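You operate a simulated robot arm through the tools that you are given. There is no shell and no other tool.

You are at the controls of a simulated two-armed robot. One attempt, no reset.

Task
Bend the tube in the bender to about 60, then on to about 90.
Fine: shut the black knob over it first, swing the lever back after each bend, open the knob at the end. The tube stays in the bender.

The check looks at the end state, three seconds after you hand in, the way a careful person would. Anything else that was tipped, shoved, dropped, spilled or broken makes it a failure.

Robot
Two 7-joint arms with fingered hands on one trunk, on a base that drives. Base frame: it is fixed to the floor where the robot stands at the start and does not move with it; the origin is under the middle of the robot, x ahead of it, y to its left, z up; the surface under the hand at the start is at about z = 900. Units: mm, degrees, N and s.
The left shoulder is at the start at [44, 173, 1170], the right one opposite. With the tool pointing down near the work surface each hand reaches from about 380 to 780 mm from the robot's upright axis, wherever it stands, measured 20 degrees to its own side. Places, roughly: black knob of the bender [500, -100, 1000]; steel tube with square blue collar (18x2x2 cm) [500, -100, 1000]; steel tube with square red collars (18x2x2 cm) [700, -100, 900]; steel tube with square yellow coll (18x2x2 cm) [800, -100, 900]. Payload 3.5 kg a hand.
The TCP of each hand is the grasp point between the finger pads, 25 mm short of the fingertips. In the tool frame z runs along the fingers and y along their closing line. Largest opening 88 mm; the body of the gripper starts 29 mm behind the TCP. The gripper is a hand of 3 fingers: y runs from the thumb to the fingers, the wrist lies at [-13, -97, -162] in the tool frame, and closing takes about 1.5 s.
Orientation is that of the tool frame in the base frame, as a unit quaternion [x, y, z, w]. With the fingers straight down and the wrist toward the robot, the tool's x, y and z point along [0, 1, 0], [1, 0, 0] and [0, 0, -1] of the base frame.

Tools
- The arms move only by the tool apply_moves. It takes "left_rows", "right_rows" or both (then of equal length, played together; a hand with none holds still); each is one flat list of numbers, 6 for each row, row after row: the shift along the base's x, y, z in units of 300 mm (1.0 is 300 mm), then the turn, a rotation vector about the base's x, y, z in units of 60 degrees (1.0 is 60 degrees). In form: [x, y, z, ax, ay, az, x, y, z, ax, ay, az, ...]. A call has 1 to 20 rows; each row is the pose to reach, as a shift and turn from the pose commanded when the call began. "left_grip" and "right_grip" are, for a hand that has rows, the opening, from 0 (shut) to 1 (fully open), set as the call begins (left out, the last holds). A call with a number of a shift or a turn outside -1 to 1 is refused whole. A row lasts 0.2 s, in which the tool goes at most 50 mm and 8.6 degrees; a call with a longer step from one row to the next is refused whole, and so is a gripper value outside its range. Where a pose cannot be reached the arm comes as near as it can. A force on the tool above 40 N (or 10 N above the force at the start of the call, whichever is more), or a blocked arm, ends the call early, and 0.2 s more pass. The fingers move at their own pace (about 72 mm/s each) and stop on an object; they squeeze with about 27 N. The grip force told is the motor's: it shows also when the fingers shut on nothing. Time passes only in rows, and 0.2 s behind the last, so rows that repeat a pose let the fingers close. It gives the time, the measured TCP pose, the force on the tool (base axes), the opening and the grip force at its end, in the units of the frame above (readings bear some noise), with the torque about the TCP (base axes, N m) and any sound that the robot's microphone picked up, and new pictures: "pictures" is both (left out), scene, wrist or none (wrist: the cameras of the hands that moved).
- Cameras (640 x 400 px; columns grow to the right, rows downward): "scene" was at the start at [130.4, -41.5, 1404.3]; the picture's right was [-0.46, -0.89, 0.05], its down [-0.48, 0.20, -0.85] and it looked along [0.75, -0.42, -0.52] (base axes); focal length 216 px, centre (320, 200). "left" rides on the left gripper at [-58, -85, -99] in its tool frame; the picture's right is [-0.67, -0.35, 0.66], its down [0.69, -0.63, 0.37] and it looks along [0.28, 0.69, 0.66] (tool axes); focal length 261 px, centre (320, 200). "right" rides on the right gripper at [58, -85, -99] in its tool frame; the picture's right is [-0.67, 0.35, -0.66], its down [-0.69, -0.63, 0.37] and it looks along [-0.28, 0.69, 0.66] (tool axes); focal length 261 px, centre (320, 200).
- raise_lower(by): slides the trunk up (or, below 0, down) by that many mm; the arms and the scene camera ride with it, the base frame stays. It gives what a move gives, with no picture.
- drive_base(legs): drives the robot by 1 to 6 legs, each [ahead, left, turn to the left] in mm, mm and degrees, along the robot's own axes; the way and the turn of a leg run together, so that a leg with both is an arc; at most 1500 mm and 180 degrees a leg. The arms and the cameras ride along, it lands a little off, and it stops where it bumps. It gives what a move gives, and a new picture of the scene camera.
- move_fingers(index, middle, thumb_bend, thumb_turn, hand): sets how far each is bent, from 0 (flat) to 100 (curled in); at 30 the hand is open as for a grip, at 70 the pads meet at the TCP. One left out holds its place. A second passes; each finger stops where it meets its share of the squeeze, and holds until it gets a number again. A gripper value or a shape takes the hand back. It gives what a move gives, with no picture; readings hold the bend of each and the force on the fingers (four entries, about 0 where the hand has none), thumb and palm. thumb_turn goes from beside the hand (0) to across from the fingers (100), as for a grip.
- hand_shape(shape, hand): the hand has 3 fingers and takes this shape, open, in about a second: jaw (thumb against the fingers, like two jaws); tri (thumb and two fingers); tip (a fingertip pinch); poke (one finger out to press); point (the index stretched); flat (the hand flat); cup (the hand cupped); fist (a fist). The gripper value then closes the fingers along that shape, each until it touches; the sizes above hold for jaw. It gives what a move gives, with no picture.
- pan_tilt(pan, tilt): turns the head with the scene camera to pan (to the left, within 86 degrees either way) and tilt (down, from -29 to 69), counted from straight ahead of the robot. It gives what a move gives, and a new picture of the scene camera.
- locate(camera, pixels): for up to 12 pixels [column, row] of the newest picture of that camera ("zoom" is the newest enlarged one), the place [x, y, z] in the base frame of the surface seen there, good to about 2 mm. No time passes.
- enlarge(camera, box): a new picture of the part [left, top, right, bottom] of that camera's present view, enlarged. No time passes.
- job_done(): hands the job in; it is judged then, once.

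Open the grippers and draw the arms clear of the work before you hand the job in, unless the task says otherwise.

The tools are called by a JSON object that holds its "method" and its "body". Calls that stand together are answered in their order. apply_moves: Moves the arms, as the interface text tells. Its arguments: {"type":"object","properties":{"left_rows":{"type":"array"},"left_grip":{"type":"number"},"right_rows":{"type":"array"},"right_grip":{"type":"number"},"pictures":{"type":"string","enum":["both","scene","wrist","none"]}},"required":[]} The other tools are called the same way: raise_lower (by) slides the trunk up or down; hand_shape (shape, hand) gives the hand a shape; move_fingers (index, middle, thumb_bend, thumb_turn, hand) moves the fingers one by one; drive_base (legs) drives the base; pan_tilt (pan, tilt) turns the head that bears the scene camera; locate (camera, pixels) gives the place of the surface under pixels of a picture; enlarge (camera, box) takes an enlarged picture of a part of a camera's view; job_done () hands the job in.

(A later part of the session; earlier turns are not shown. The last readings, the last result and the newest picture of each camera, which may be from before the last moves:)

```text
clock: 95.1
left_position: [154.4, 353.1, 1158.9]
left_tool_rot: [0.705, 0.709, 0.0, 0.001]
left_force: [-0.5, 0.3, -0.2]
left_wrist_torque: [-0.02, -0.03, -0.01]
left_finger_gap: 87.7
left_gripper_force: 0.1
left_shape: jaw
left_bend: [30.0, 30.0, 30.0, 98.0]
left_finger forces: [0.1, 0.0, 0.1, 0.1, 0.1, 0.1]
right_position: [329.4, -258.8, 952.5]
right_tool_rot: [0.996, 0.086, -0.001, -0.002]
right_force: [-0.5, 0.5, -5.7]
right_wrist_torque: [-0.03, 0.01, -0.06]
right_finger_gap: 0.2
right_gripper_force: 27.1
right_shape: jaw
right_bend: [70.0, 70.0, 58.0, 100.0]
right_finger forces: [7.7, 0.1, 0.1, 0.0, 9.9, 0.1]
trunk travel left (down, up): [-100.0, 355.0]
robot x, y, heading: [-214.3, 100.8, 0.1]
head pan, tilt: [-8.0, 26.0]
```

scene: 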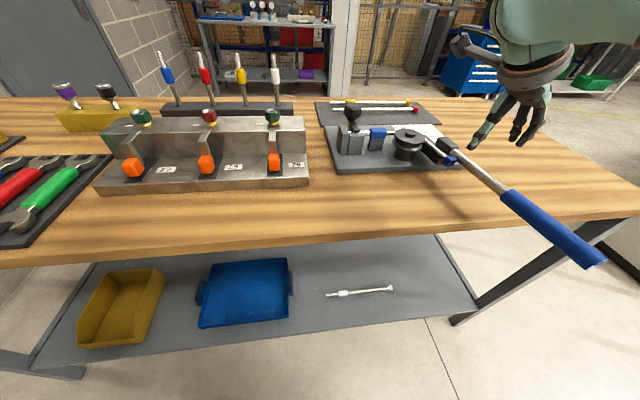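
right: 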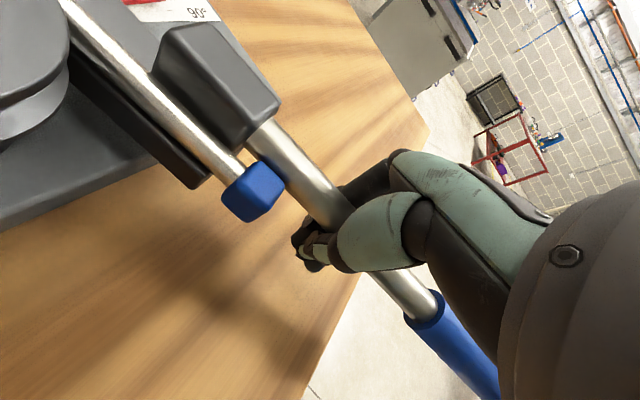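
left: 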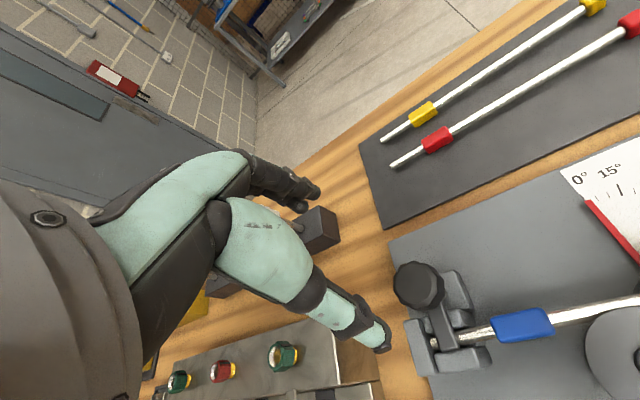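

Grip is on. I bend on from 83° to a commanded 92.5°.

{"method": "apply_moves", "body": {"right_rows": [-0.0047, 0.0187, 0, 0, 0, -0.03, -0.009, 0.0427, 0, 0, 0, -0.06, -0.0127, 0.0667, 0, 0, 0, -0.083, -0.015, 0.0907, 0, 0, 0, -0.083, -0.015, 0.0907, 0, 0, 0, -0.083]}}

{"method": "enlarge", "body": {"camera": "scene", "box": [380, 105, 490, 185]}}

```text
clock: 96.3
left_position: [155.5, 349.2, 1161.8]
left_tool_rot: [0.705, 0.709, 0.001, 0.0]
left_force: [0.2, 0.6, -0.5]
left_wrist_torque: [0.0, -0.01, -0.01]
left_finger_gap: 87.7
left_gripper_force: 0.1
left_shape: jaw
left_bend: [30.0, 30.0, 30.0, 98.0]
left_finger forces: [0.1, 0.1, 0.1, 0.1, 0.1, 0.1]
right_position: [324.3, -233.9, 952.1]
right_tool_rot: [0.999, 0.042, 0.0, -0.004]
right_force: [0.2, -20.7, -1.0]
right_wrist_torque: [0.26, -0.01, -0.26]
right_finger_gap: 0.0
right_gripper_force: 26.7
right_shape: jaw
right_bend: [69.0, 70.0, 62.0, 100.0]
right_finger forces: [24.1, 0.5, 0.0, 0.0, 6.3, 0.0]
trunk travel left (down, up): [-100.0, 355.0]
robot x, y, heading: [-212.3, 99.9, 0.2]
head pan, tilt: [-8.0, 26.0]
```

scene: 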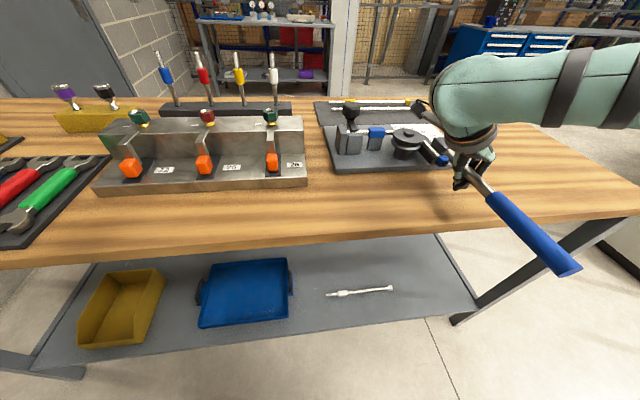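
right: 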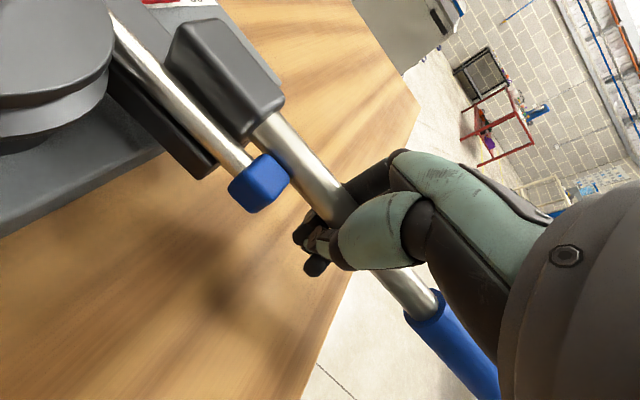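

```text
5.00 times, centred on (435, 145) of scene
```

zoom: 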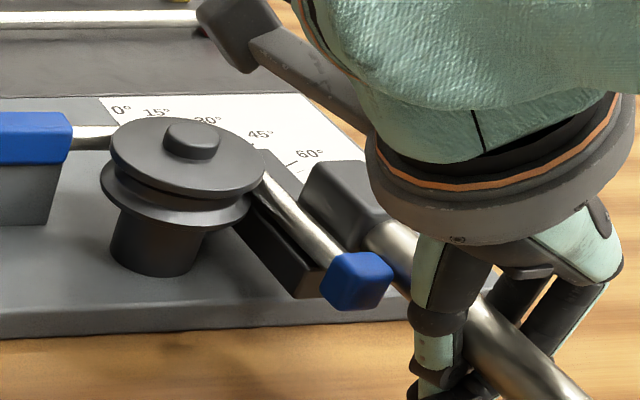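

Pull is ≈21 N. I measure the shaft and tube in the right picture.

{"method": "locate", "body": {"camera": "right", "pixels": [[130, 42], [150, 65], [170, 87], [190, 107], [210, 128], [230, 148], [270, 130], [290, 152], [310, 175], [430, 320], [455, 350], [475, 372]]}}

{"method": "locate", "body": {"camera": "scene", "pixels": [[500, 206], [520, 222], [540, 239], [560, 257], [475, 183]]}}

```text
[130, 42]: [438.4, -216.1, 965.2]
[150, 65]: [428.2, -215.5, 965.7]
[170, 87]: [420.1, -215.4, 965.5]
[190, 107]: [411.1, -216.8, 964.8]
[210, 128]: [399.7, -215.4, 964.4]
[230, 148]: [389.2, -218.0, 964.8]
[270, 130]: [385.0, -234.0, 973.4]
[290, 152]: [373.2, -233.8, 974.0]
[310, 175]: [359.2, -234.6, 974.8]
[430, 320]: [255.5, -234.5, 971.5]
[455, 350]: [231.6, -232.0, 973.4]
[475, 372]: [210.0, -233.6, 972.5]
```

```text
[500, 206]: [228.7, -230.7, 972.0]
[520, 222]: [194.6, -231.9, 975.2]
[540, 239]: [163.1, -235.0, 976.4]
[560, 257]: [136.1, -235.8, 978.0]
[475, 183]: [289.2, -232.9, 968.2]
```

The lever is at ≈89.5°, the tube ≈88.5° under load. With ~4–5° springback I need about 95°, so I go on to a commanded 97.5°.

{"method": "apply_moves", "body": {"right_rows": [-0.0009, 0.0123, 0, 0, 0, 0, -0.0017, 0.0247, 0, 0, 0, 0, -0.0019, 0.0367, 0, 0, 0, 0, -0.002, 0.0487, 0, 0, 0, 0, -0.002, 0.0487, 0, 0, 0, 0], "pictures": "both"}}

{"method": "locate", "body": {"camera": "scene", "pixels": [[490, 203], [510, 220], [530, 238], [550, 256]]}}

```text
clock: 97.5
left_position: [154.6, 347.2, 1161.6]
left_tool_rot: [0.705, 0.709, 0.003, 0.0]
left_force: [-0.7, 0.6, 0.2]
left_wrist_torque: [-0.03, -0.01, 0.02]
left_finger_gap: 87.5
left_gripper_force: 0.1
left_shape: jaw
left_bend: [30.0, 30.0, 30.0, 98.0]
left_finger forces: [0.0, 0.1, 0.1, 0.1, 0.0, 0.0]
right_position: [322.4, -221.3, 952.8]
right_tool_rot: [0.999, 0.043, -0.001, -0.006]
right_force: [-5.5, -31.5, -1.1]
right_wrist_torque: [0.43, -0.12, -0.52]
right_finger_gap: 0.0
right_gripper_force: 26.6
right_shape: jaw
right_bend: [71.0, 70.0, 62.0, 100.0]
right_finger forces: [33.8, 0.9, 0.0, 0.1, 5.6, 0.0]
trunk travel left (down, up): [-100.0, 355.0]
robot x, y, heading: [-212.6, 100.0, 0.1]
head pan, tilt: [-8.0, 26.0]
```

scene: 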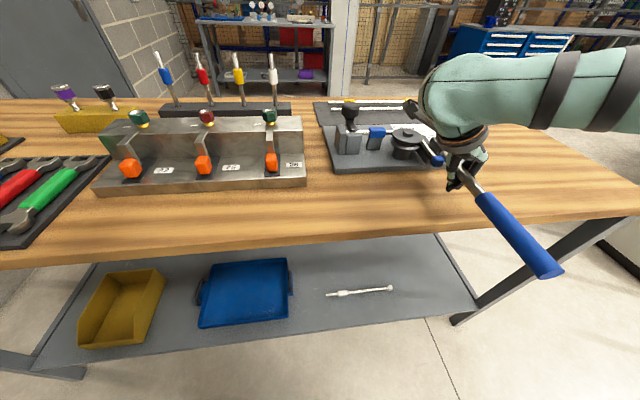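
right: 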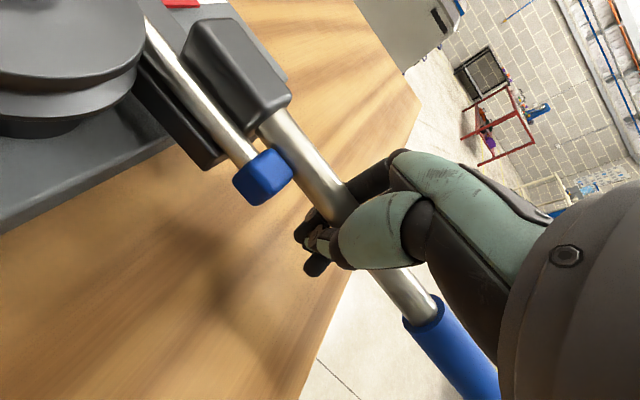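

```text
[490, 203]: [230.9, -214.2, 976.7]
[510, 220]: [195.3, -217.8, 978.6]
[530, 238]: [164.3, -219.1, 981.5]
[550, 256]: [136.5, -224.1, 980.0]
```

The force rose to ≈32 N. I measure where lever and tube stand now.

{"method": "locate", "body": {"camera": "right", "pixels": [[160, 42], [175, 62], [190, 82], [205, 101], [220, 120], [238, 143], [275, 122], [295, 150], [312, 172], [430, 322], [455, 352], [475, 376]]}}

{"method": "enlarge", "body": {"camera": "right", "box": [100, 0, 340, 220]}}

```text
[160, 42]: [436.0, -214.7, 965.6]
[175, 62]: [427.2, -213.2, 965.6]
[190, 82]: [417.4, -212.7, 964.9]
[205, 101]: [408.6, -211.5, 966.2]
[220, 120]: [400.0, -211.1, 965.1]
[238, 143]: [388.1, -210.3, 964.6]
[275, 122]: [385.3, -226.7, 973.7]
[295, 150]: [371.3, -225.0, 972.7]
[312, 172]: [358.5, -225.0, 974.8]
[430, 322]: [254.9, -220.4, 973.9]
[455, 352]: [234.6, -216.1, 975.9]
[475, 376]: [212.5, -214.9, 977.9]
```

```text
1.82 times, centred on (220, 110) of right
```

zoom: 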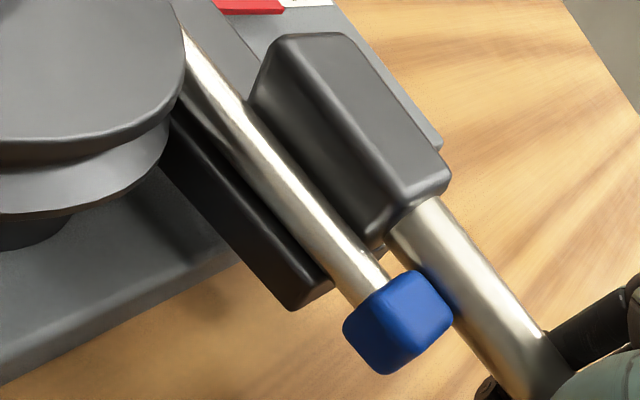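

Lever ≈94°, tube ≈94–95° under load. I ease back about 12° and read the tube when free.

{"method": "apply_moves", "body": {"right_rows": [0, -0.024, 0, 0, 0, 0.01, 0.002, -0.0487, 0, 0, 0, 0.025, 0.0043, -0.0727, 0, 0, 0, 0.04, 0.008, -0.0967, 0, 0, 0, 0.055, 0.0123, -0.1207, 0, 0, 0, 0.07, 0.018, -0.144, 0, 0, 0, 0.083, 0.018, -0.144, 0, 0, 0, 0.083], "pictures": "both"}}

{"method": "enlarge", "body": {"camera": "right", "box": [40, 0, 340, 220]}}

```text
clock: 99.1
left_position: [154.7, 352.1, 1158.7]
left_tool_rot: [0.705, 0.709, 0.0, 0.0]
left_force: [-0.1, -0.6, -0.3]
left_wrist_torque: [-0.05, 0.01, 0.03]
left_finger_gap: 87.7
left_gripper_force: 0.0
left_shape: jaw
left_bend: [30.0, 30.0, 30.0, 98.0]
left_finger forces: [0.0, 0.1, 0.0, 0.0, 0.0, 0.0]
right_position: [331.8, -260.4, 953.5]
right_tool_rot: [0.996, 0.087, -0.001, -0.004]
right_force: [-5.3, -0.7, -15.3]
right_wrist_torque: [0.11, 0.0, -0.04]
right_finger_gap: 0.0
right_gripper_force: 27.1
right_shape: jaw
right_bend: [71.0, 70.0, 62.0, 100.0]
right_finger forces: [13.4, 0.1, 0.0, 0.0, 16.8, 0.1]
trunk travel left (down, up): [-100.0, 355.0]
robot x, y, heading: [-209.0, 102.9, 0.3]
head pan, tilt: [-8.0, 26.0]
```

scene: 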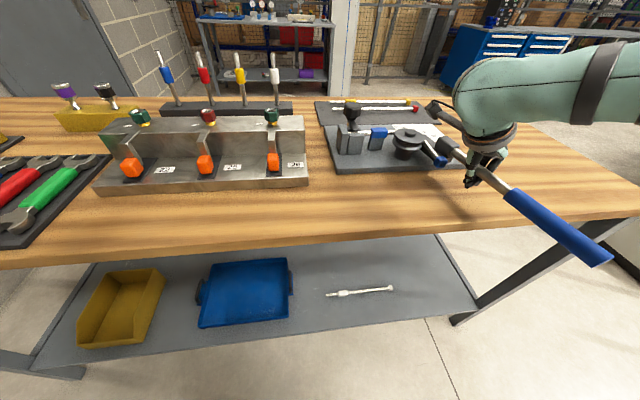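
right: 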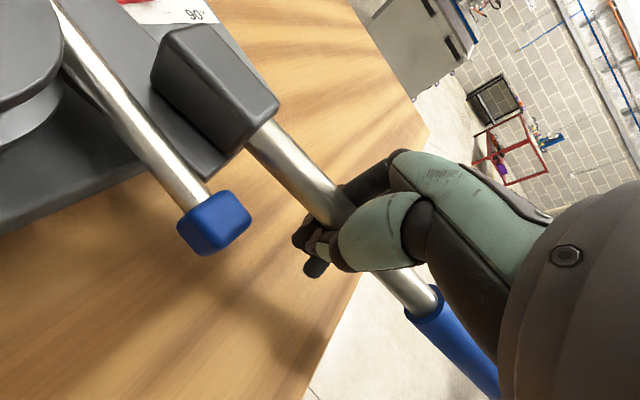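

```text
1.82 times, centred on (190, 110) of right
```

zoom: 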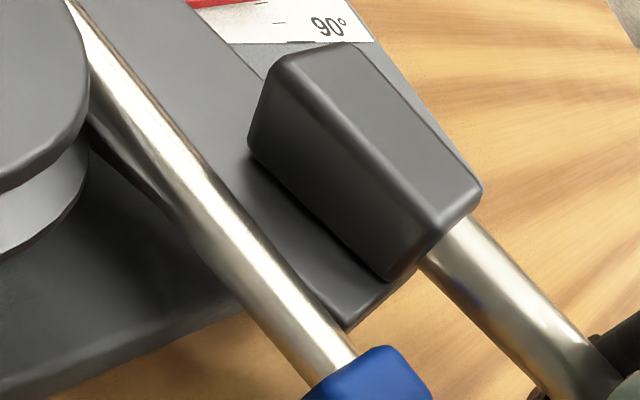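

The tube has parted from the block by a good gap. I measure it along its length in the right picture.

{"method": "locate", "body": {"camera": "right", "pixels": [[75, 32], [90, 55], [105, 75], [120, 94], [135, 112], [150, 131], [165, 150], [180, 169], [195, 188], [213, 212], [270, 145], [460, 355]]}}

{"method": "locate", "body": {"camera": "zoom", "pixels": [[110, 70], [140, 112], [170, 150], [200, 190], [230, 228], [260, 268], [290, 308], [320, 345]]}}

```text
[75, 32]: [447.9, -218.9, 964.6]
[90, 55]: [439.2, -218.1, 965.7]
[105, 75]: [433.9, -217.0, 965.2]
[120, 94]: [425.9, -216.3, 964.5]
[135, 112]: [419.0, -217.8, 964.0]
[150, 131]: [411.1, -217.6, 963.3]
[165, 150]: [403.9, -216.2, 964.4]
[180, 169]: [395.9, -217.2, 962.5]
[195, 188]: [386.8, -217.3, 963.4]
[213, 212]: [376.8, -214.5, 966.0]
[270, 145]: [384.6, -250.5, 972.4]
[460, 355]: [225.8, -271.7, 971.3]
```

```text
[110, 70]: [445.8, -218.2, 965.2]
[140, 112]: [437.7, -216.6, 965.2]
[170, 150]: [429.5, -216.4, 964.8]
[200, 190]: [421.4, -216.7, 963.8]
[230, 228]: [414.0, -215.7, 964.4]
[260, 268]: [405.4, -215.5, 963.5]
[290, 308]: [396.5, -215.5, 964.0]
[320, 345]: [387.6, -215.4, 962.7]
```

The freed tube reads ≈90–91°, so the second bend is done. I swing the lever back along its arc, first to about 50°.

{"method": "apply_moves", "body": {"right_rows": [0.0067, -0.0237, -0.005, 0, 0, 0.01, 0.0233, -0.0693, -0.01, 0, 0, 0.083, 0.0437, -0.1133, -0.01, 0, 0, 0.167, 0.0677, -0.1557, -0.01, 0, 0, 0.25, 0.0953, -0.1957, -0.01, 0, 0, 0.333, 0.1263, -0.233, -0.01, 0, 0, 0.417, 0.1607, -0.2677, -0.01, 0, 0, 0.5, 0.1607, -0.2677, -0.01, 0, 0, 0.5]}}

{"method": "enlarge", "body": {"camera": "scene", "box": [310, 90, 490, 190]}}

```text
clock: 100.9
left_position: [155.0, 353.1, 1160.2]
left_tool_rot: [0.705, 0.709, 0.0, 0.0]
left_force: [-0.1, 0.0, -0.4]
left_wrist_torque: [0.01, -0.02, 0.03]
left_finger_gap: 87.9
left_gripper_force: 0.0
left_shape: jaw
left_bend: [30.0, 30.0, 30.0, 98.0]
left_finger forces: [0.1, 0.0, 0.0, 0.0, 0.0, 0.0]
right_position: [378.4, -339.7, 951.5]
right_tool_rot: [0.94, 0.342, -0.001, -0.003]
right_force: [-0.1, -1.4, 3.3]
right_wrist_torque: [0.03, -0.04, -0.06]
right_finger_gap: 0.0
right_gripper_force: 26.7
right_shape: jaw
right_bend: [71.0, 70.0, 63.0, 100.0]
right_finger forces: [11.4, 0.3, 0.0, 0.0, 9.6, 0.0]
trunk travel left (down, up): [-100.0, 355.0]
robot x, y, heading: [-212.4, 98.3, 0.2]
head pan, tilt: [-8.0, 26.0]
```

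scene: 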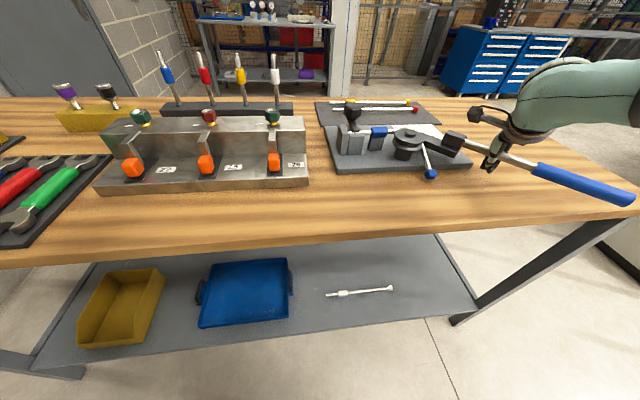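
right: 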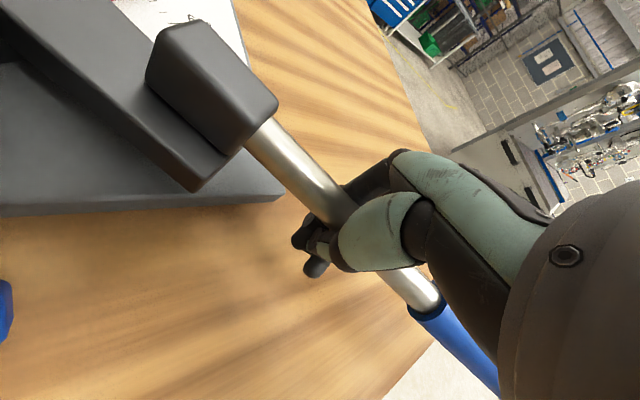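

```text
3.56 times, centred on (400, 140) of scene
```

zoom: 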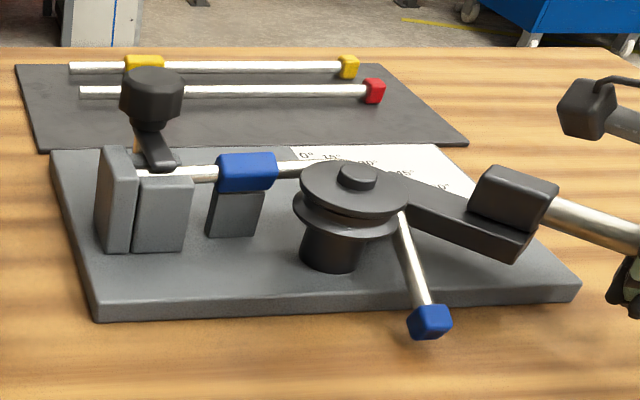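

The lever is at 50° and the bent leg has rolled down as before. I measure the leg in 3D while it's in clear view.

{"method": "locate", "body": {"camera": "zoom", "pixels": [[403, 225], [407, 240], [411, 255], [415, 270], [419, 285], [424, 300], [430, 315], [185, 172], [210, 170], [290, 166], [245, 160], [245, 180]]}}

```text
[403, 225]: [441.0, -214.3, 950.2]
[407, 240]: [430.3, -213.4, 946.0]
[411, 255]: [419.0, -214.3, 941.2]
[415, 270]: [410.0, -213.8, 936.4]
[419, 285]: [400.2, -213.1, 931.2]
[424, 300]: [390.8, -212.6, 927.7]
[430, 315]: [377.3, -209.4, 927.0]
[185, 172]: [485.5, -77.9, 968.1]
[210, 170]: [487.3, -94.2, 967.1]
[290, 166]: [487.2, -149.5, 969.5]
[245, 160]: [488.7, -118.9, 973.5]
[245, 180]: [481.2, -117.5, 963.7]
```

The bend angle comes out at ≈91–92° in 3D. Now I open the hand, lift off the shaft and drive forward-right to finish the return swing.

{"method": "apply_moves", "body": {"right_rows": [0, 0, 0, 0, 0, 0, 0, 0, 0, 0, 0, 0, 0, 0, 0, 0, 0, 0, 0, 0, 0, 0, 0, 0, 0, 0, 0, 0, 0, 0, 0, 0, 0, 0, 0, 0], "right_grip": 1, "pictures": "wrist"}}

{"method": "apply_moves", "body": {"right_rows": [0, 0, 0.08, 0, 0, 0, 0, 0, 0.16, 0, 0, 0, 0, 0, 0.24, 0, 0, 0, 0, 0, 0.3, 0, 0, 0, 0, 0, 0.3, 0, 0, 0], "pictures": "scene"}}

```text
clock: 102.3
left_position: [155.4, 354.3, 1160.6]
left_tool_rot: [0.705, 0.709, 0.0, 0.001]
left_force: [0.1, -0.1, -0.1]
left_wrist_torque: [-0.01, -0.01, -0.01]
left_finger_gap: 87.8
left_gripper_force: 0.1
left_shape: jaw
left_bend: [30.0, 30.0, 30.0, 98.0]
left_finger forces: [0.1, 0.1, 0.1, 0.0, 0.0, 0.0]
right_position: [379.3, -340.0, 951.6]
right_tool_rot: [0.94, 0.341, 0.0, -0.003]
right_force: [0.0, 0.4, -0.2]
right_wrist_torque: [-0.01, -0.03, 0.02]
right_finger_gap: 87.8
right_gripper_force: 0.0
right_shape: jaw
right_bend: [30.0, 30.0, 30.0, 98.0]
right_finger forces: [0.1, 0.1, 0.0, 0.1, 0.0, 0.0]
trunk travel left (down, up): [-100.0, 355.0]
robot x, y, heading: [-210.9, 99.7, 0.3]
head pan, tilt: [-8.0, 26.0]
```

right: 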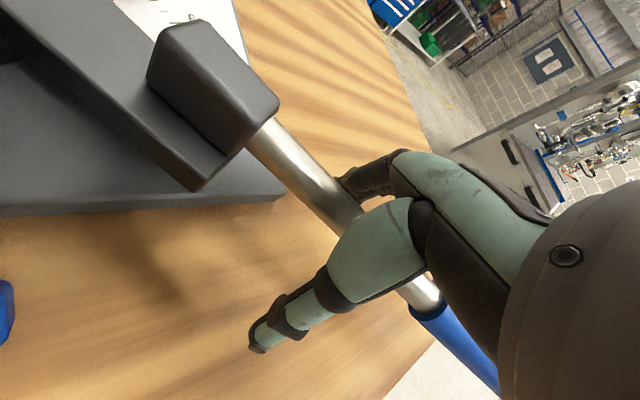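

```text
clock: 103.5
left_position: [154.4, 352.8, 1158.1]
left_tool_rot: [0.705, 0.709, 0.0, 0.002]
left_force: [-0.2, 0.2, 0.5]
left_wrist_torque: [-0.01, -0.01, -0.01]
left_finger_gap: 88.0
left_gripper_force: 0.0
left_shape: jaw
left_bend: [30.0, 30.0, 30.0, 98.0]
left_finger forces: [0.0, 0.1, 0.0, 0.0, 0.0, 0.0]
right_position: [377.5, -340.3, 1041.3]
right_tool_rot: [0.94, 0.341, -0.001, -0.002]
right_force: [0.2, 0.2, -0.2]
right_wrist_torque: [0.0, -0.03, -0.03]
right_finger_gap: 87.8
right_gripper_force: 0.1
right_shape: jaw
right_bend: [30.0, 30.0, 30.0, 98.0]
right_finger forces: [0.0, 0.0, 0.1, 0.0, 0.1, 0.0]
trunk travel left (down, up): [-100.0, 355.0]
robot x, y, heading: [-211.5, 99.0, 0.4]
head pan, tilt: [-8.0, 26.0]
```

scene: 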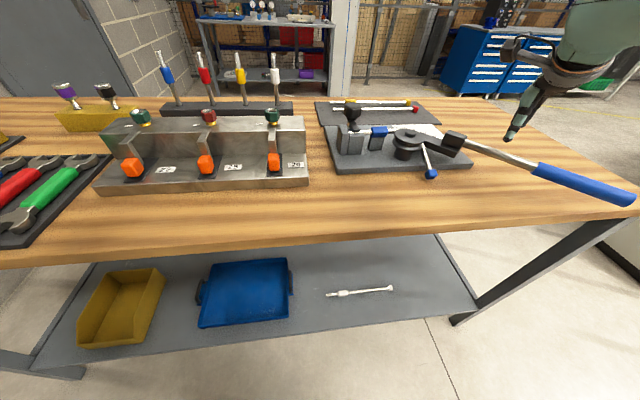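

I drive 75 ahead and 115 right, back to the place from which the 50°→0° swing worked before.

{"method": "drive_base", "body": {"legs": [[75, -115, 0]]}}

```text
clock: 104.8
left_position: [229.2, 237.9, 1160.4]
left_tool_rot: [0.706, 0.708, -0.001, 0.001]
left_force: [-0.2, 0.3, 0.6]
left_wrist_torque: [0.01, 0.0, -0.02]
left_finger_gap: 87.5
left_gripper_force: 0.1
left_shape: jaw
left_bend: [30.0, 30.0, 30.0, 98.0]
left_finger forces: [0.0, 0.1, 0.0, 0.0, 0.1, 0.1]
right_position: [453.0, -455.5, 1041.7]
right_tool_rot: [0.94, 0.341, -0.001, -0.003]
right_force: [0.6, -0.3, 0.0]
right_wrist_torque: [0.01, 0.0, 0.05]
right_finger_gap: 87.8
right_gripper_force: 0.0
right_shape: jaw
right_bend: [30.0, 30.0, 30.0, 98.0]
right_finger forces: [0.0, 0.1, 0.1, 0.1, 0.1, 0.0]
trunk travel left (down, up): [-100.0, 355.0]
robot x, y, heading: [-132.3, -13.0, 0.3]
head pan, tilt: [-8.0, 26.0]
```

scene: 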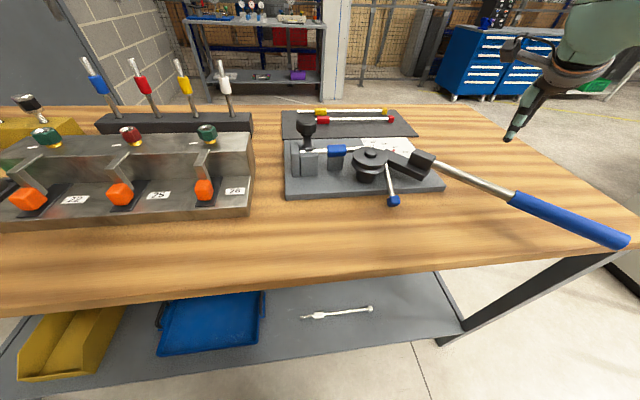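

I check the lever line once more, then move the hand back over the shaft.

{"method": "locate", "body": {"camera": "scene", "pixels": [[450, 169], [475, 181], [500, 192], [530, 206], [560, 219], [600, 237]]}}

{"method": "apply_moves", "body": {"right_rows": [-0.062, 0.096, 0, 0, 0, 0, -0.124, 0.192, 0, 0, 0, 0, -0.186, 0.288, 0, 0, 0, 0, -0.248, 0.385, 0, 0, 0, 0, -0.248, 0.385, 0, 0, 0, 0], "right_grip": 1}}

```text
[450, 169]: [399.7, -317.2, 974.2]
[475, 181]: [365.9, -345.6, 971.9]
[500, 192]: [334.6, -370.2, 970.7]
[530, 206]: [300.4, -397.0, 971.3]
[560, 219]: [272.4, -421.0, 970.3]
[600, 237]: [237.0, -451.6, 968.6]
```

```text
clock: 106.0
left_position: [231.3, 236.7, 1159.1]
left_tool_rot: [0.705, 0.709, 0.0, 0.001]
left_force: [-0.3, 0.2, 0.6]
left_wrist_torque: [0.0, 0.02, 0.01]
left_finger_gap: 87.5
left_gripper_force: 0.1
left_shape: jaw
left_bend: [30.0, 30.0, 30.0, 98.0]
left_finger forces: [0.0, 0.1, 0.1, 0.1, 0.0, 0.0]
right_position: [378.8, -339.5, 1041.4]
right_tool_rot: [0.94, 0.342, -0.001, -0.003]
right_force: [-0.4, 0.3, 1.3]
right_wrist_torque: [0.01, 0.02, 0.01]
right_finger_gap: 87.8
right_gripper_force: 0.0
right_shape: jaw
right_bend: [30.0, 30.0, 30.0, 98.0]
right_finger forces: [0.0, 0.0, 0.0, 0.1, 0.1, 0.0]
trunk travel left (down, up): [-100.0, 355.0]
robot x, y, heading: [-136.5, -17.9, -0.1]
head pan, tilt: [-8.0, 26.0]
```

scene: 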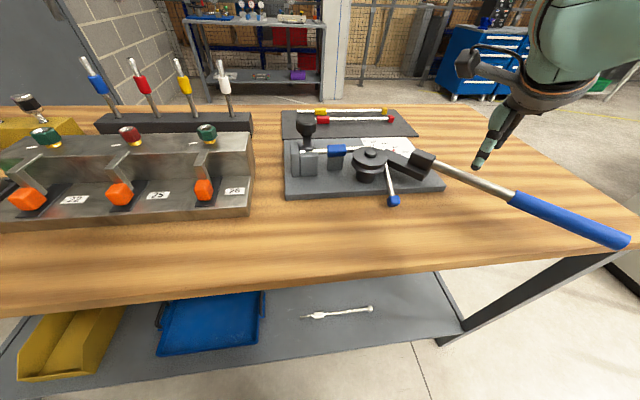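
right: 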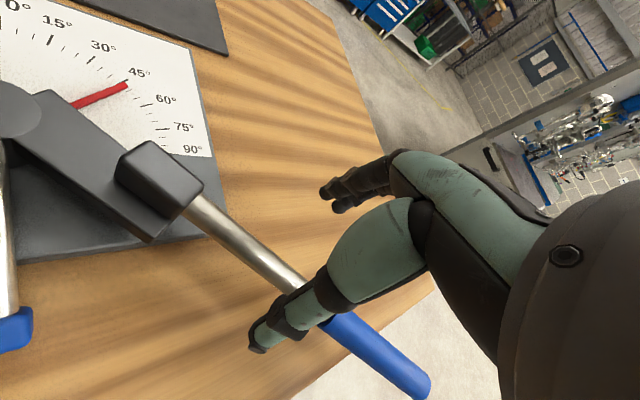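

The lever is at 50.4° with the hand right above the shaft. I lower, close, and then swing on.

{"method": "apply_moves", "body": {"right_rows": [0, 0, -0.1, 0, 0, 0, 0, 0, -0.2, 0, 0, 0, 0, 0, -0.295, 0, 0, 0, 0, 0, -0.295, 0, 0, 0], "right_grip": 1, "pictures": "none"}}

{"method": "apply_moves", "body": {"right_rows": [0, 0, 0, 0, 0, 0, 0, 0, 0, 0, 0, 0, 0, 0, 0, 0, 0, 0, 0, 0, 0, 0, 0, 0, 0, 0, 0, 0, 0, 0, 0, 0, 0, 0, 0, 0, 0, 0, 0, 0, 0, 0], "right_grip": 0, "pictures": "wrist"}}

```text
clock: 107.0
left_position: [229.6, 237.8, 1161.1]
left_tool_rot: [0.706, 0.708, 0.0, 0.001]
left_force: [0.2, -0.3, -0.3]
left_wrist_torque: [0.01, -0.02, 0.04]
left_finger_gap: 87.5
left_gripper_force: 0.0
left_shape: jaw
left_bend: [30.0, 30.0, 30.0, 98.0]
left_finger forces: [0.0, 0.0, 0.0, 0.0, 0.0, 0.0]
right_position: [378.1, -339.3, 951.5]
right_tool_rot: [0.94, 0.34, -0.001, -0.002]
right_force: [-0.3, 0.4, -0.4]
right_wrist_torque: [0.02, -0.01, 0.01]
right_finger_gap: 87.7
right_gripper_force: 0.1
right_shape: jaw
right_bend: [30.0, 30.0, 30.0, 98.0]
right_finger forces: [0.1, 0.1, 0.1, 0.0, 0.0, 0.0]
trunk travel left (down, up): [-100.0, 355.0]
robot x, y, heading: [-137.0, -15.2, -0.1]
head pan, tilt: [-8.0, 26.0]
```

```text
clock: 108.6
left_position: [230.7, 235.9, 1160.3]
left_tool_rot: [0.706, 0.708, 0.0, 0.001]
left_force: [0.2, -0.4, -0.6]
left_wrist_torque: [0.02, 0.01, -0.03]
left_finger_gap: 87.7
left_gripper_force: 0.0
left_shape: jaw
left_bend: [30.0, 30.0, 30.0, 98.0]
left_finger forces: [0.1, 0.1, 0.0, 0.0, 0.0, 0.0]
right_position: [379.2, -339.7, 952.3]
right_tool_rot: [0.94, 0.341, -0.002, -0.003]
right_force: [0.1, 1.4, -5.6]
right_wrist_torque: [-0.02, 0.01, -0.05]
right_finger_gap: 0.0
right_gripper_force: 27.7
right_shape: jaw
right_bend: [70.0, 70.0, 40.0, 100.0]
right_finger forces: [10.4, 3.0, 0.0, 0.0, 16.0, 0.0]
trunk travel left (down, up): [-100.0, 355.0]
robot x, y, heading: [-133.3, -14.8, 0.3]
head pan, tilt: [-8.0, 26.0]
```

right: 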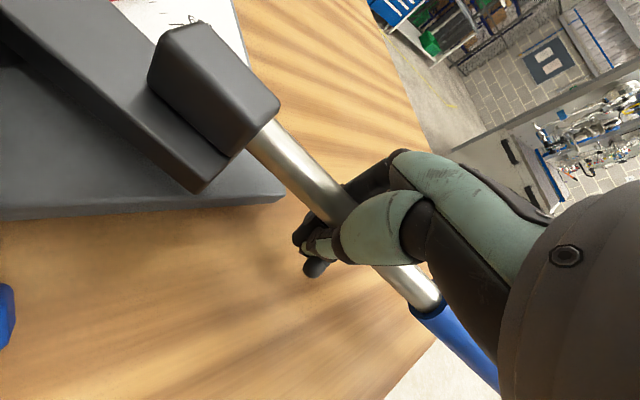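

Gripped. I swing the lever back from 50° to 0°.

{"method": "apply_moves", "body": {"right_rows": [0.0353, -0.0293, -0.003, 0, 0, 0.083, 0.075, -0.0573, -0.003, 0, 0, 0.167, 0.117, -0.0817, -0.003, 0, 0, 0.25, 0.1607, -0.1023, -0.003, 0, 0, 0.333, 0.206, -0.119, -0.003, 0, 0, 0.417, 0.2527, -0.132, -0.003, 0, 0, 0.5, 0.3003, -0.1403, -0.003, 0, 0, 0.56, 0.3483, -0.1447, -0.003, 0, 0, 0.62, 0.3967, -0.145, -0.003, 0, 0, 0.65, 0.421, -0.1435, -0.003, 0, 0, 0.667, 0.445, -0.141, -0.003, 0, 0, 0.667, 0.445, -0.141, -0.003, 0, 0, 0.667]}}

{"method": "enlarge", "body": {"camera": "scene", "box": [280, 105, 470, 225]}}

```text
clock: 111.2
left_position: [229.1, 237.6, 1160.7]
left_tool_rot: [0.706, 0.708, 0.001, 0.001]
left_force: [-0.2, -0.3, 0.2]
left_wrist_torque: [0.03, -0.01, 0.02]
left_finger_gap: 87.9
left_gripper_force: 0.1
left_shape: jaw
left_bend: [30.0, 30.0, 30.0, 98.0]
left_finger forces: [0.0, 0.1, 0.0, 0.1, 0.1, 0.1]
right_position: [509.5, -382.7, 951.2]
right_tool_rot: [0.767, 0.641, -0.002, -0.002]
right_force: [-17.8, -1.9, -12.0]
right_wrist_torque: [0.0, -0.25, 0.25]
right_finger_gap: 0.0
right_gripper_force: 27.0
right_shape: jaw
right_bend: [70.0, 70.0, 41.0, 100.0]
right_finger forces: [6.2, 6.8, 0.0, 0.1, 31.7, 0.0]
trunk travel left (down, up): [-100.0, 355.0]
robot x, y, heading: [-137.8, -11.0, -0.0]
head pan, tilt: [-8.0, 26.0]
```

scene: 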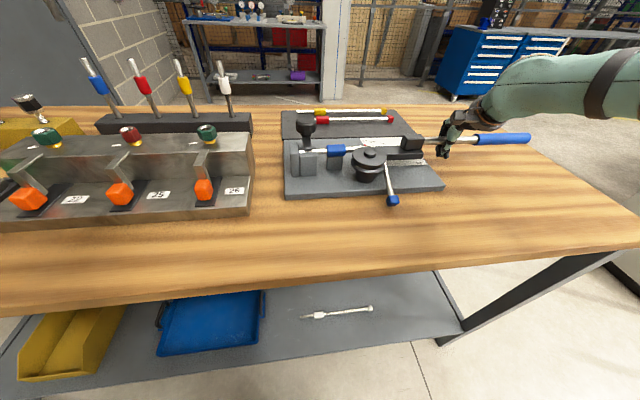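
right: 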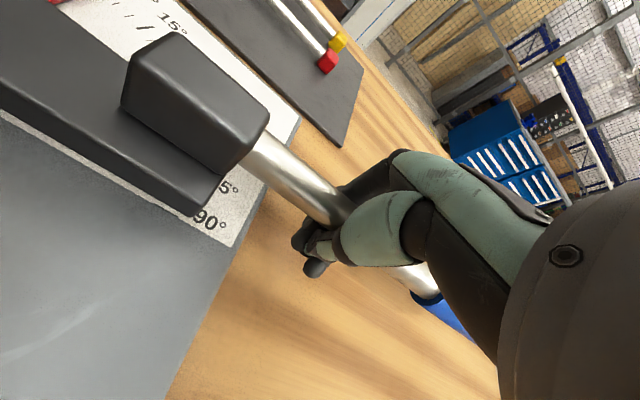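

```text
3.33 times, centred on (375, 165) of scene
```

zoom: 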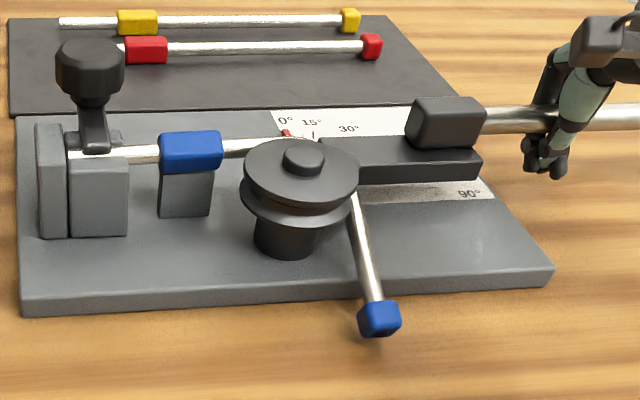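

The lever is pressing on its 0° stop (−18 N). I ease off, open the hand and lift clear, straight up.

{"method": "apply_moves", "body": {"right_rows": [-0.008, 0, 0, 0, 0, 0, -0.008, 0, 0, 0, 0, 0, -0.008, 0, 0, 0, 0, 0, -0.008, 0, 0, 0, 0, 0, -0.008, 0, 0, 0, 0, 0, -0.008, 0, 0, 0, 0, 0, -0.008, 0, 0, 0, 0, 0], "right_grip": 1, "pictures": "wrist"}}

{"method": "apply_moves", "body": {"right_rows": [0, 0, 0.08, 0, 0, 0, 0, 0, 0.16, 0, 0, 0, 0, 0, 0.24, 0, 0, 0, 0, 0, 0.32, 0, 0, 0, 0, 0, 0.4, 0, 0, 0, 0, 0, 0.4, 0, 0, 0], "pictures": "both"}}

{"method": "enlarge", "body": {"camera": "scene", "box": [280, 105, 470, 225]}}

```text
clock: 112.8
left_position: [232.2, 238.3, 1158.8]
left_tool_rot: [0.706, 0.708, 0.001, 0.001]
left_force: [0.1, 0.7, 0.2]
left_wrist_torque: [-0.01, 0.0, 0.0]
left_finger_gap: 87.8
left_gripper_force: 0.1
left_shape: jaw
left_bend: [30.0, 30.0, 30.0, 98.0]
left_finger forces: [0.0, 0.0, 0.1, 0.0, 0.0, 0.0]
right_position: [508.7, -381.0, 952.9]
right_tool_rot: [0.767, 0.642, -0.001, -0.002]
right_force: [-0.5, -0.9, 0.3]
right_wrist_torque: [-0.02, 0.0, -0.03]
right_finger_gap: 87.6
right_gripper_force: 0.0
right_shape: jaw
right_bend: [30.0, 30.0, 30.0, 98.0]
right_finger forces: [0.0, 0.0, 0.1, 0.1, 0.1, 0.0]
trunk travel left (down, up): [-100.0, 355.0]
robot x, y, heading: [-136.8, -15.8, 0.2]
head pan, tilt: [-8.0, 26.0]
```

right: 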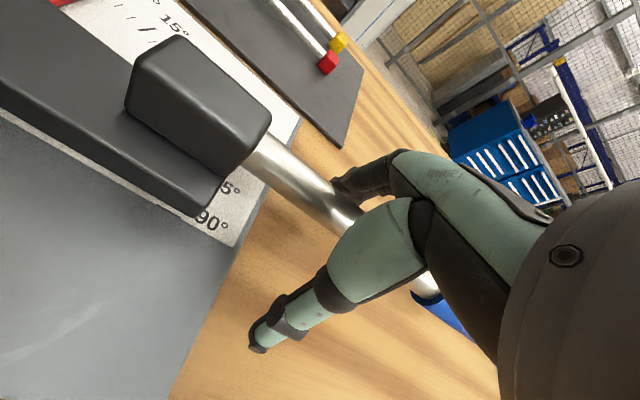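

```text
clock: 114.2
left_position: [230.8, 236.8, 1159.6]
left_tool_rot: [0.706, 0.708, 0.001, 0.001]
left_force: [0.0, -0.6, -1.0]
left_wrist_torque: [-0.01, -0.01, 0.03]
left_finger_gap: 87.7
left_gripper_force: 0.1
left_shape: jaw
left_bend: [30.0, 30.0, 30.0, 98.0]
left_finger forces: [0.0, 0.0, 0.0, 0.0, 0.1, 0.0]
right_position: [508.5, -382.5, 1072.4]
right_tool_rot: [0.766, 0.642, -0.002, -0.001]
right_force: [0.7, -0.1, 0.4]
right_wrist_torque: [0.0, 0.0, -0.01]
right_finger_gap: 87.9
right_gripper_force: 0.0
right_shape: jaw
right_bend: [30.0, 30.0, 30.0, 98.0]
right_finger forces: [0.1, 0.0, 0.0, 0.1, 0.1, 0.0]
trunk travel left (down, up): [-100.0, 355.0]
robot x, y, heading: [-132.6, -11.7, 0.4]
head pan, tilt: [-8.0, 26.0]
```

scene: 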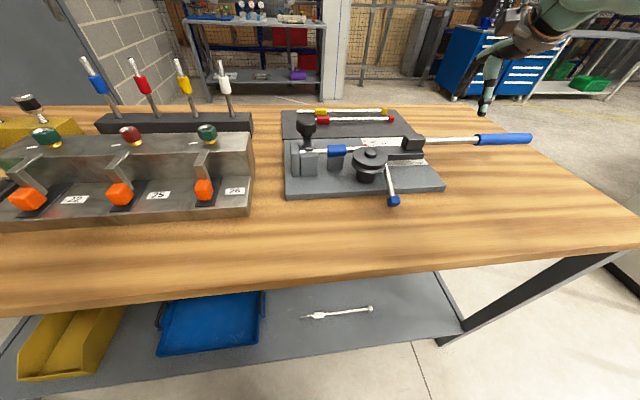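
right: 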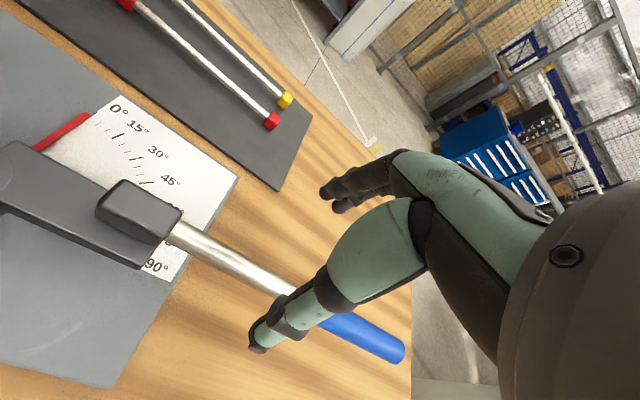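

```text
3.33 times, centred on (375, 165) of scene
```

zoom: 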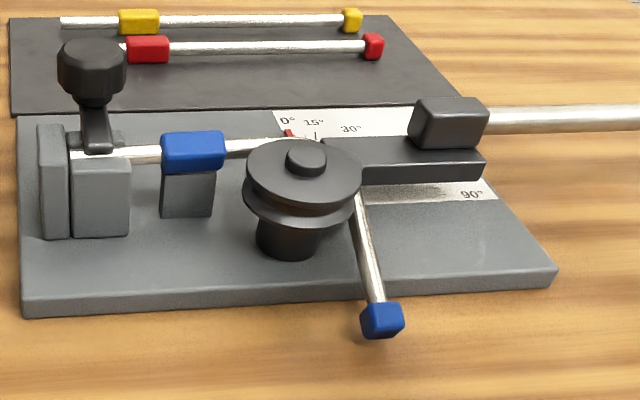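

The lever is back with the pointer at 0°. I draw the right arm back and up, then will raise the trunk again and open the knob with the left hand.

{"method": "apply_moves", "body": {"right_rows": [-0.1, -0.03, 0.05, 0, 0, 0.02, -0.24, -0.06, 0.1, 0, 0, 0.05, -0.38, -0.09, 0.15, 0, 0, 0.08, -0.52, -0.12, 0.2, 0, 0, 0.11, -0.66, -0.15, 0.24, 0, 0, 0.14, -0.8, -0.18, 0.27, 0, 0, 0.167, -0.8, -0.18, 0.27, 0, 0, 0.167], "pictures": "scene"}}

{"method": "raise_lower", "body": {"by": 150}}

```text
clock: 115.8
left_position: [229.5, 236.8, 1159.8]
left_tool_rot: [0.705, 0.709, 0.0, 0.002]
left_force: [0.0, -0.5, 0.5]
left_wrist_torque: [0.03, -0.01, -0.01]
left_finger_gap: 87.8
left_gripper_force: 0.1
left_shape: jaw
left_bend: [30.0, 30.0, 30.0, 98.0]
left_finger forces: [0.1, 0.1, 0.1, 0.0, 0.0, 0.1]
right_position: [269.9, -434.8, 1153.1]
right_tool_rot: [0.708, 0.706, -0.002, -0.001]
right_force: [-0.4, 0.0, -0.2]
right_wrist_torque: [0.03, 0.01, 0.0]
right_finger_gap: 87.9
right_gripper_force: 0.0
right_shape: jaw
right_bend: [30.0, 30.0, 30.0, 98.0]
right_finger forces: [0.0, 0.0, 0.1, 0.0, 0.0, 0.0]
trunk travel left (down, up): [-100.0, 355.0]
robot x, y, heading: [-138.8, -16.9, 0.1]
head pan, tilt: [-8.0, 26.0]
```

scene: 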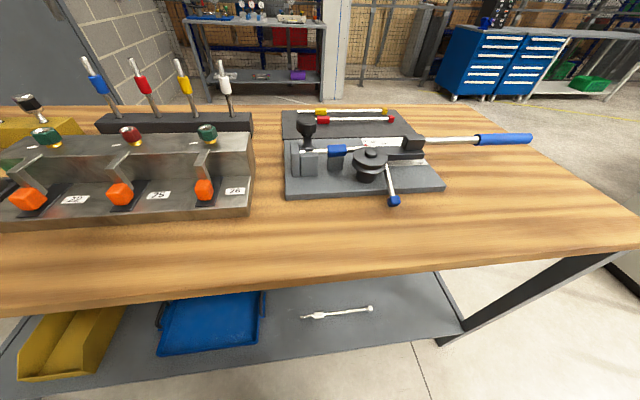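

```text
clock: 117.5
left_position: [230.6, 238.0, 1309.8]
left_tool_rot: [0.706, 0.708, 0.0, 0.002]
left_force: [0.2, 0.4, 0.4]
left_wrist_torque: [0.0, 0.0, -0.02]
left_finger_gap: 87.7
left_gripper_force: 0.0
left_shape: jaw
left_bend: [30.0, 30.0, 30.0, 98.0]
left_finger forces: [0.0, 0.0, 0.0, 0.0, 0.1, 0.0]
right_position: [269.4, -435.3, 1302.8]
right_tool_rot: [0.707, 0.707, -0.002, -0.002]
right_force: [-0.5, -0.3, -0.5]
right_wrist_torque: [-0.01, 0.02, -0.02]
right_finger_gap: 88.0
right_gripper_force: 0.1
right_shape: jaw
right_bend: [30.0, 30.0, 30.0, 98.0]
right_finger forces: [0.0, 0.1, 0.0, 0.0, 0.1, 0.0]
trunk travel left (down, up): [-250.0, 205.0]
robot x, y, heading: [-136.3, -17.3, -0.1]
head pan, tilt: [-8.0, 26.0]
```

Both hands are high and clear. I drive to the place from which I turned the knob before, about (−29, −49), and tilt the head down at the bender.

{"method": "drive_base", "body": {"legs": [[107, -32, 0]]}}

{"method": "pan_tilt", "body": {"pan": -10, "tilt": 40}}

{"method": "enlarge", "body": {"camera": "scene", "box": [260, 120, 420, 240]}}

```text
clock: 118.7
left_position: [334.5, 206.5, 1310.0]
left_tool_rot: [0.705, 0.709, 0.0, 0.002]
left_force: [-0.4, 0.2, 0.3]
left_wrist_torque: [0.04, 0.0, 0.0]
left_finger_gap: 87.5
left_gripper_force: 0.2
left_shape: jaw
left_bend: [30.0, 30.0, 30.0, 98.0]
left_finger forces: [0.0, 0.0, 0.1, 0.0, 0.1, 0.0]
right_position: [373.4, -467.3, 1303.4]
right_tool_rot: [0.708, 0.706, -0.001, -0.001]
right_force: [-0.4, -0.8, -0.1]
right_wrist_torque: [0.01, 0.02, -0.01]
right_finger_gap: 87.6
right_gripper_force: 0.2
right_shape: jaw
right_bend: [30.0, 30.0, 30.0, 98.0]
right_finger forces: [0.1, 0.1, 0.0, 0.1, 0.1, 0.0]
trunk travel left (down, up): [-250.0, 205.0]
robot x, y, heading: [-31.8, -46.1, 0.1]
head pan, tilt: [-8.0, 26.0]
```

scene: 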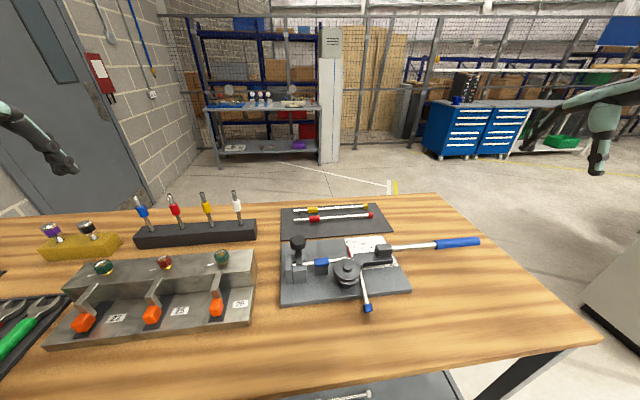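

```text
clock: 119.5
left_position: [337.1, 205.2, 1309.1]
left_tool_rot: [0.705, 0.709, 0.0, 0.002]
left_force: [0.4, -0.2, -0.7]
left_wrist_torque: [0.04, 0.0, -0.02]
left_finger_gap: 88.0
left_gripper_force: 0.1
left_shape: jaw
left_bend: [30.0, 30.0, 30.0, 98.0]
left_finger forces: [0.0, 0.0, 0.1, 0.0, 0.1, 0.0]
right_position: [376.2, -467.1, 1302.4]
right_tool_rot: [0.708, 0.707, -0.002, -0.002]
right_force: [-0.6, 0.4, 0.3]
right_wrist_torque: [0.05, 0.05, -0.02]
right_finger_gap: 88.0
right_gripper_force: 0.1
right_shape: jaw
right_bend: [30.0, 30.0, 30.0, 98.0]
right_finger forces: [0.0, 0.0, 0.0, 0.1, 0.1, 0.0]
trunk travel left (down, up): [-250.0, 205.0]
robot x, y, heading: [-30.1, -45.3, 0.3]
head pan, tilt: [-10.0, 40.0]
```

scene: 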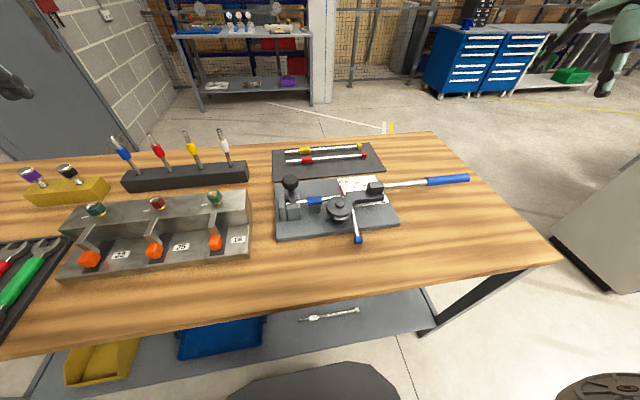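

```text
3.33 times, centred on (340, 180) of scene
```

zoom: 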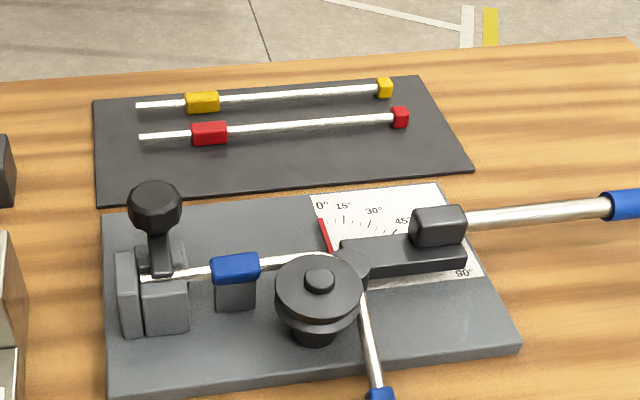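

The view shows lever at 0° and the bent leg pointing toward me. Now I bring the left hand over the knob, turning it to about +60° so that it can turn the knob back by −90°.

{"method": "apply_moves", "body": {"left_rows": [0.074, -0.101, -0.06, 0, 0, 0.1, 0.148, -0.202, -0.12, 0, 0, 0.2, 0.222, -0.303, -0.18, 0, 0, 0.3, 0.296, -0.404, -0.25, 0, 0, 0.4, 0.37, -0.505, -0.32, 0, 0, 0.5, 0.444, -0.606, -0.39, 0, 0, 0.6, 0.518, -0.707, -0.46, 0, 0, 0.7, 0.592, -0.808, -0.53, 0, 0, 0.8, 0.663, -0.911, -0.6, 0, 0, 0.9, 0.663, -0.911, -0.6, 0, 0, 1.0, 0.663, -0.911, -0.6, 0, 0, 1.0], "left_grip": 1}}

```text
clock: 121.9
left_position: [533.1, -67.7, 1131.1]
left_tool_rot: [0.256, 0.967, 0.0, 0.0]
left_force: [0.0, -0.1, 0.4]
left_wrist_torque: [-0.02, 0.0, 0.0]
left_finger_gap: 87.4
left_gripper_force: 0.1
left_shape: jaw
left_bend: [30.0, 30.0, 30.0, 98.0]
left_finger forces: [0.0, 0.0, 0.1, 0.0, 0.1, 0.0]
right_position: [375.2, -466.6, 1303.1]
right_tool_rot: [0.708, 0.706, -0.002, -0.002]
right_force: [-0.2, -0.2, -0.3]
right_wrist_torque: [0.04, 0.03, -0.01]
right_finger_gap: 87.6
right_gripper_force: 0.1
right_shape: jaw
right_bend: [30.0, 30.0, 30.0, 98.0]
right_finger forces: [0.0, 0.1, 0.0, 0.1, 0.1, 0.0]
trunk travel left (down, up): [-250.0, 205.0]
robot x, y, heading: [-32.4, -46.1, 0.0]
head pan, tilt: [-10.0, 40.0]
```

scene: 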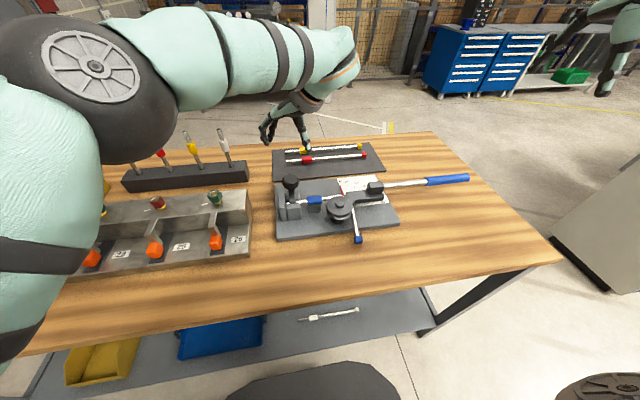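
left: 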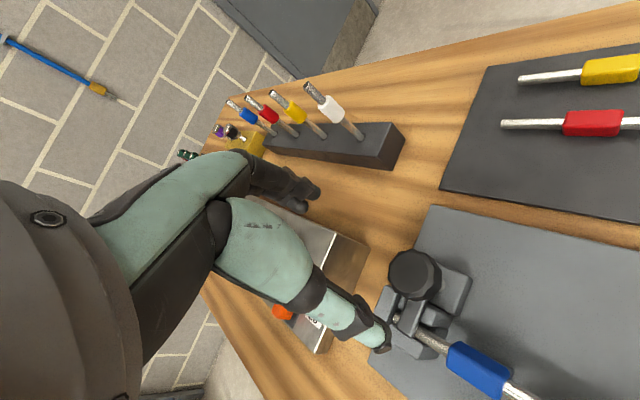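

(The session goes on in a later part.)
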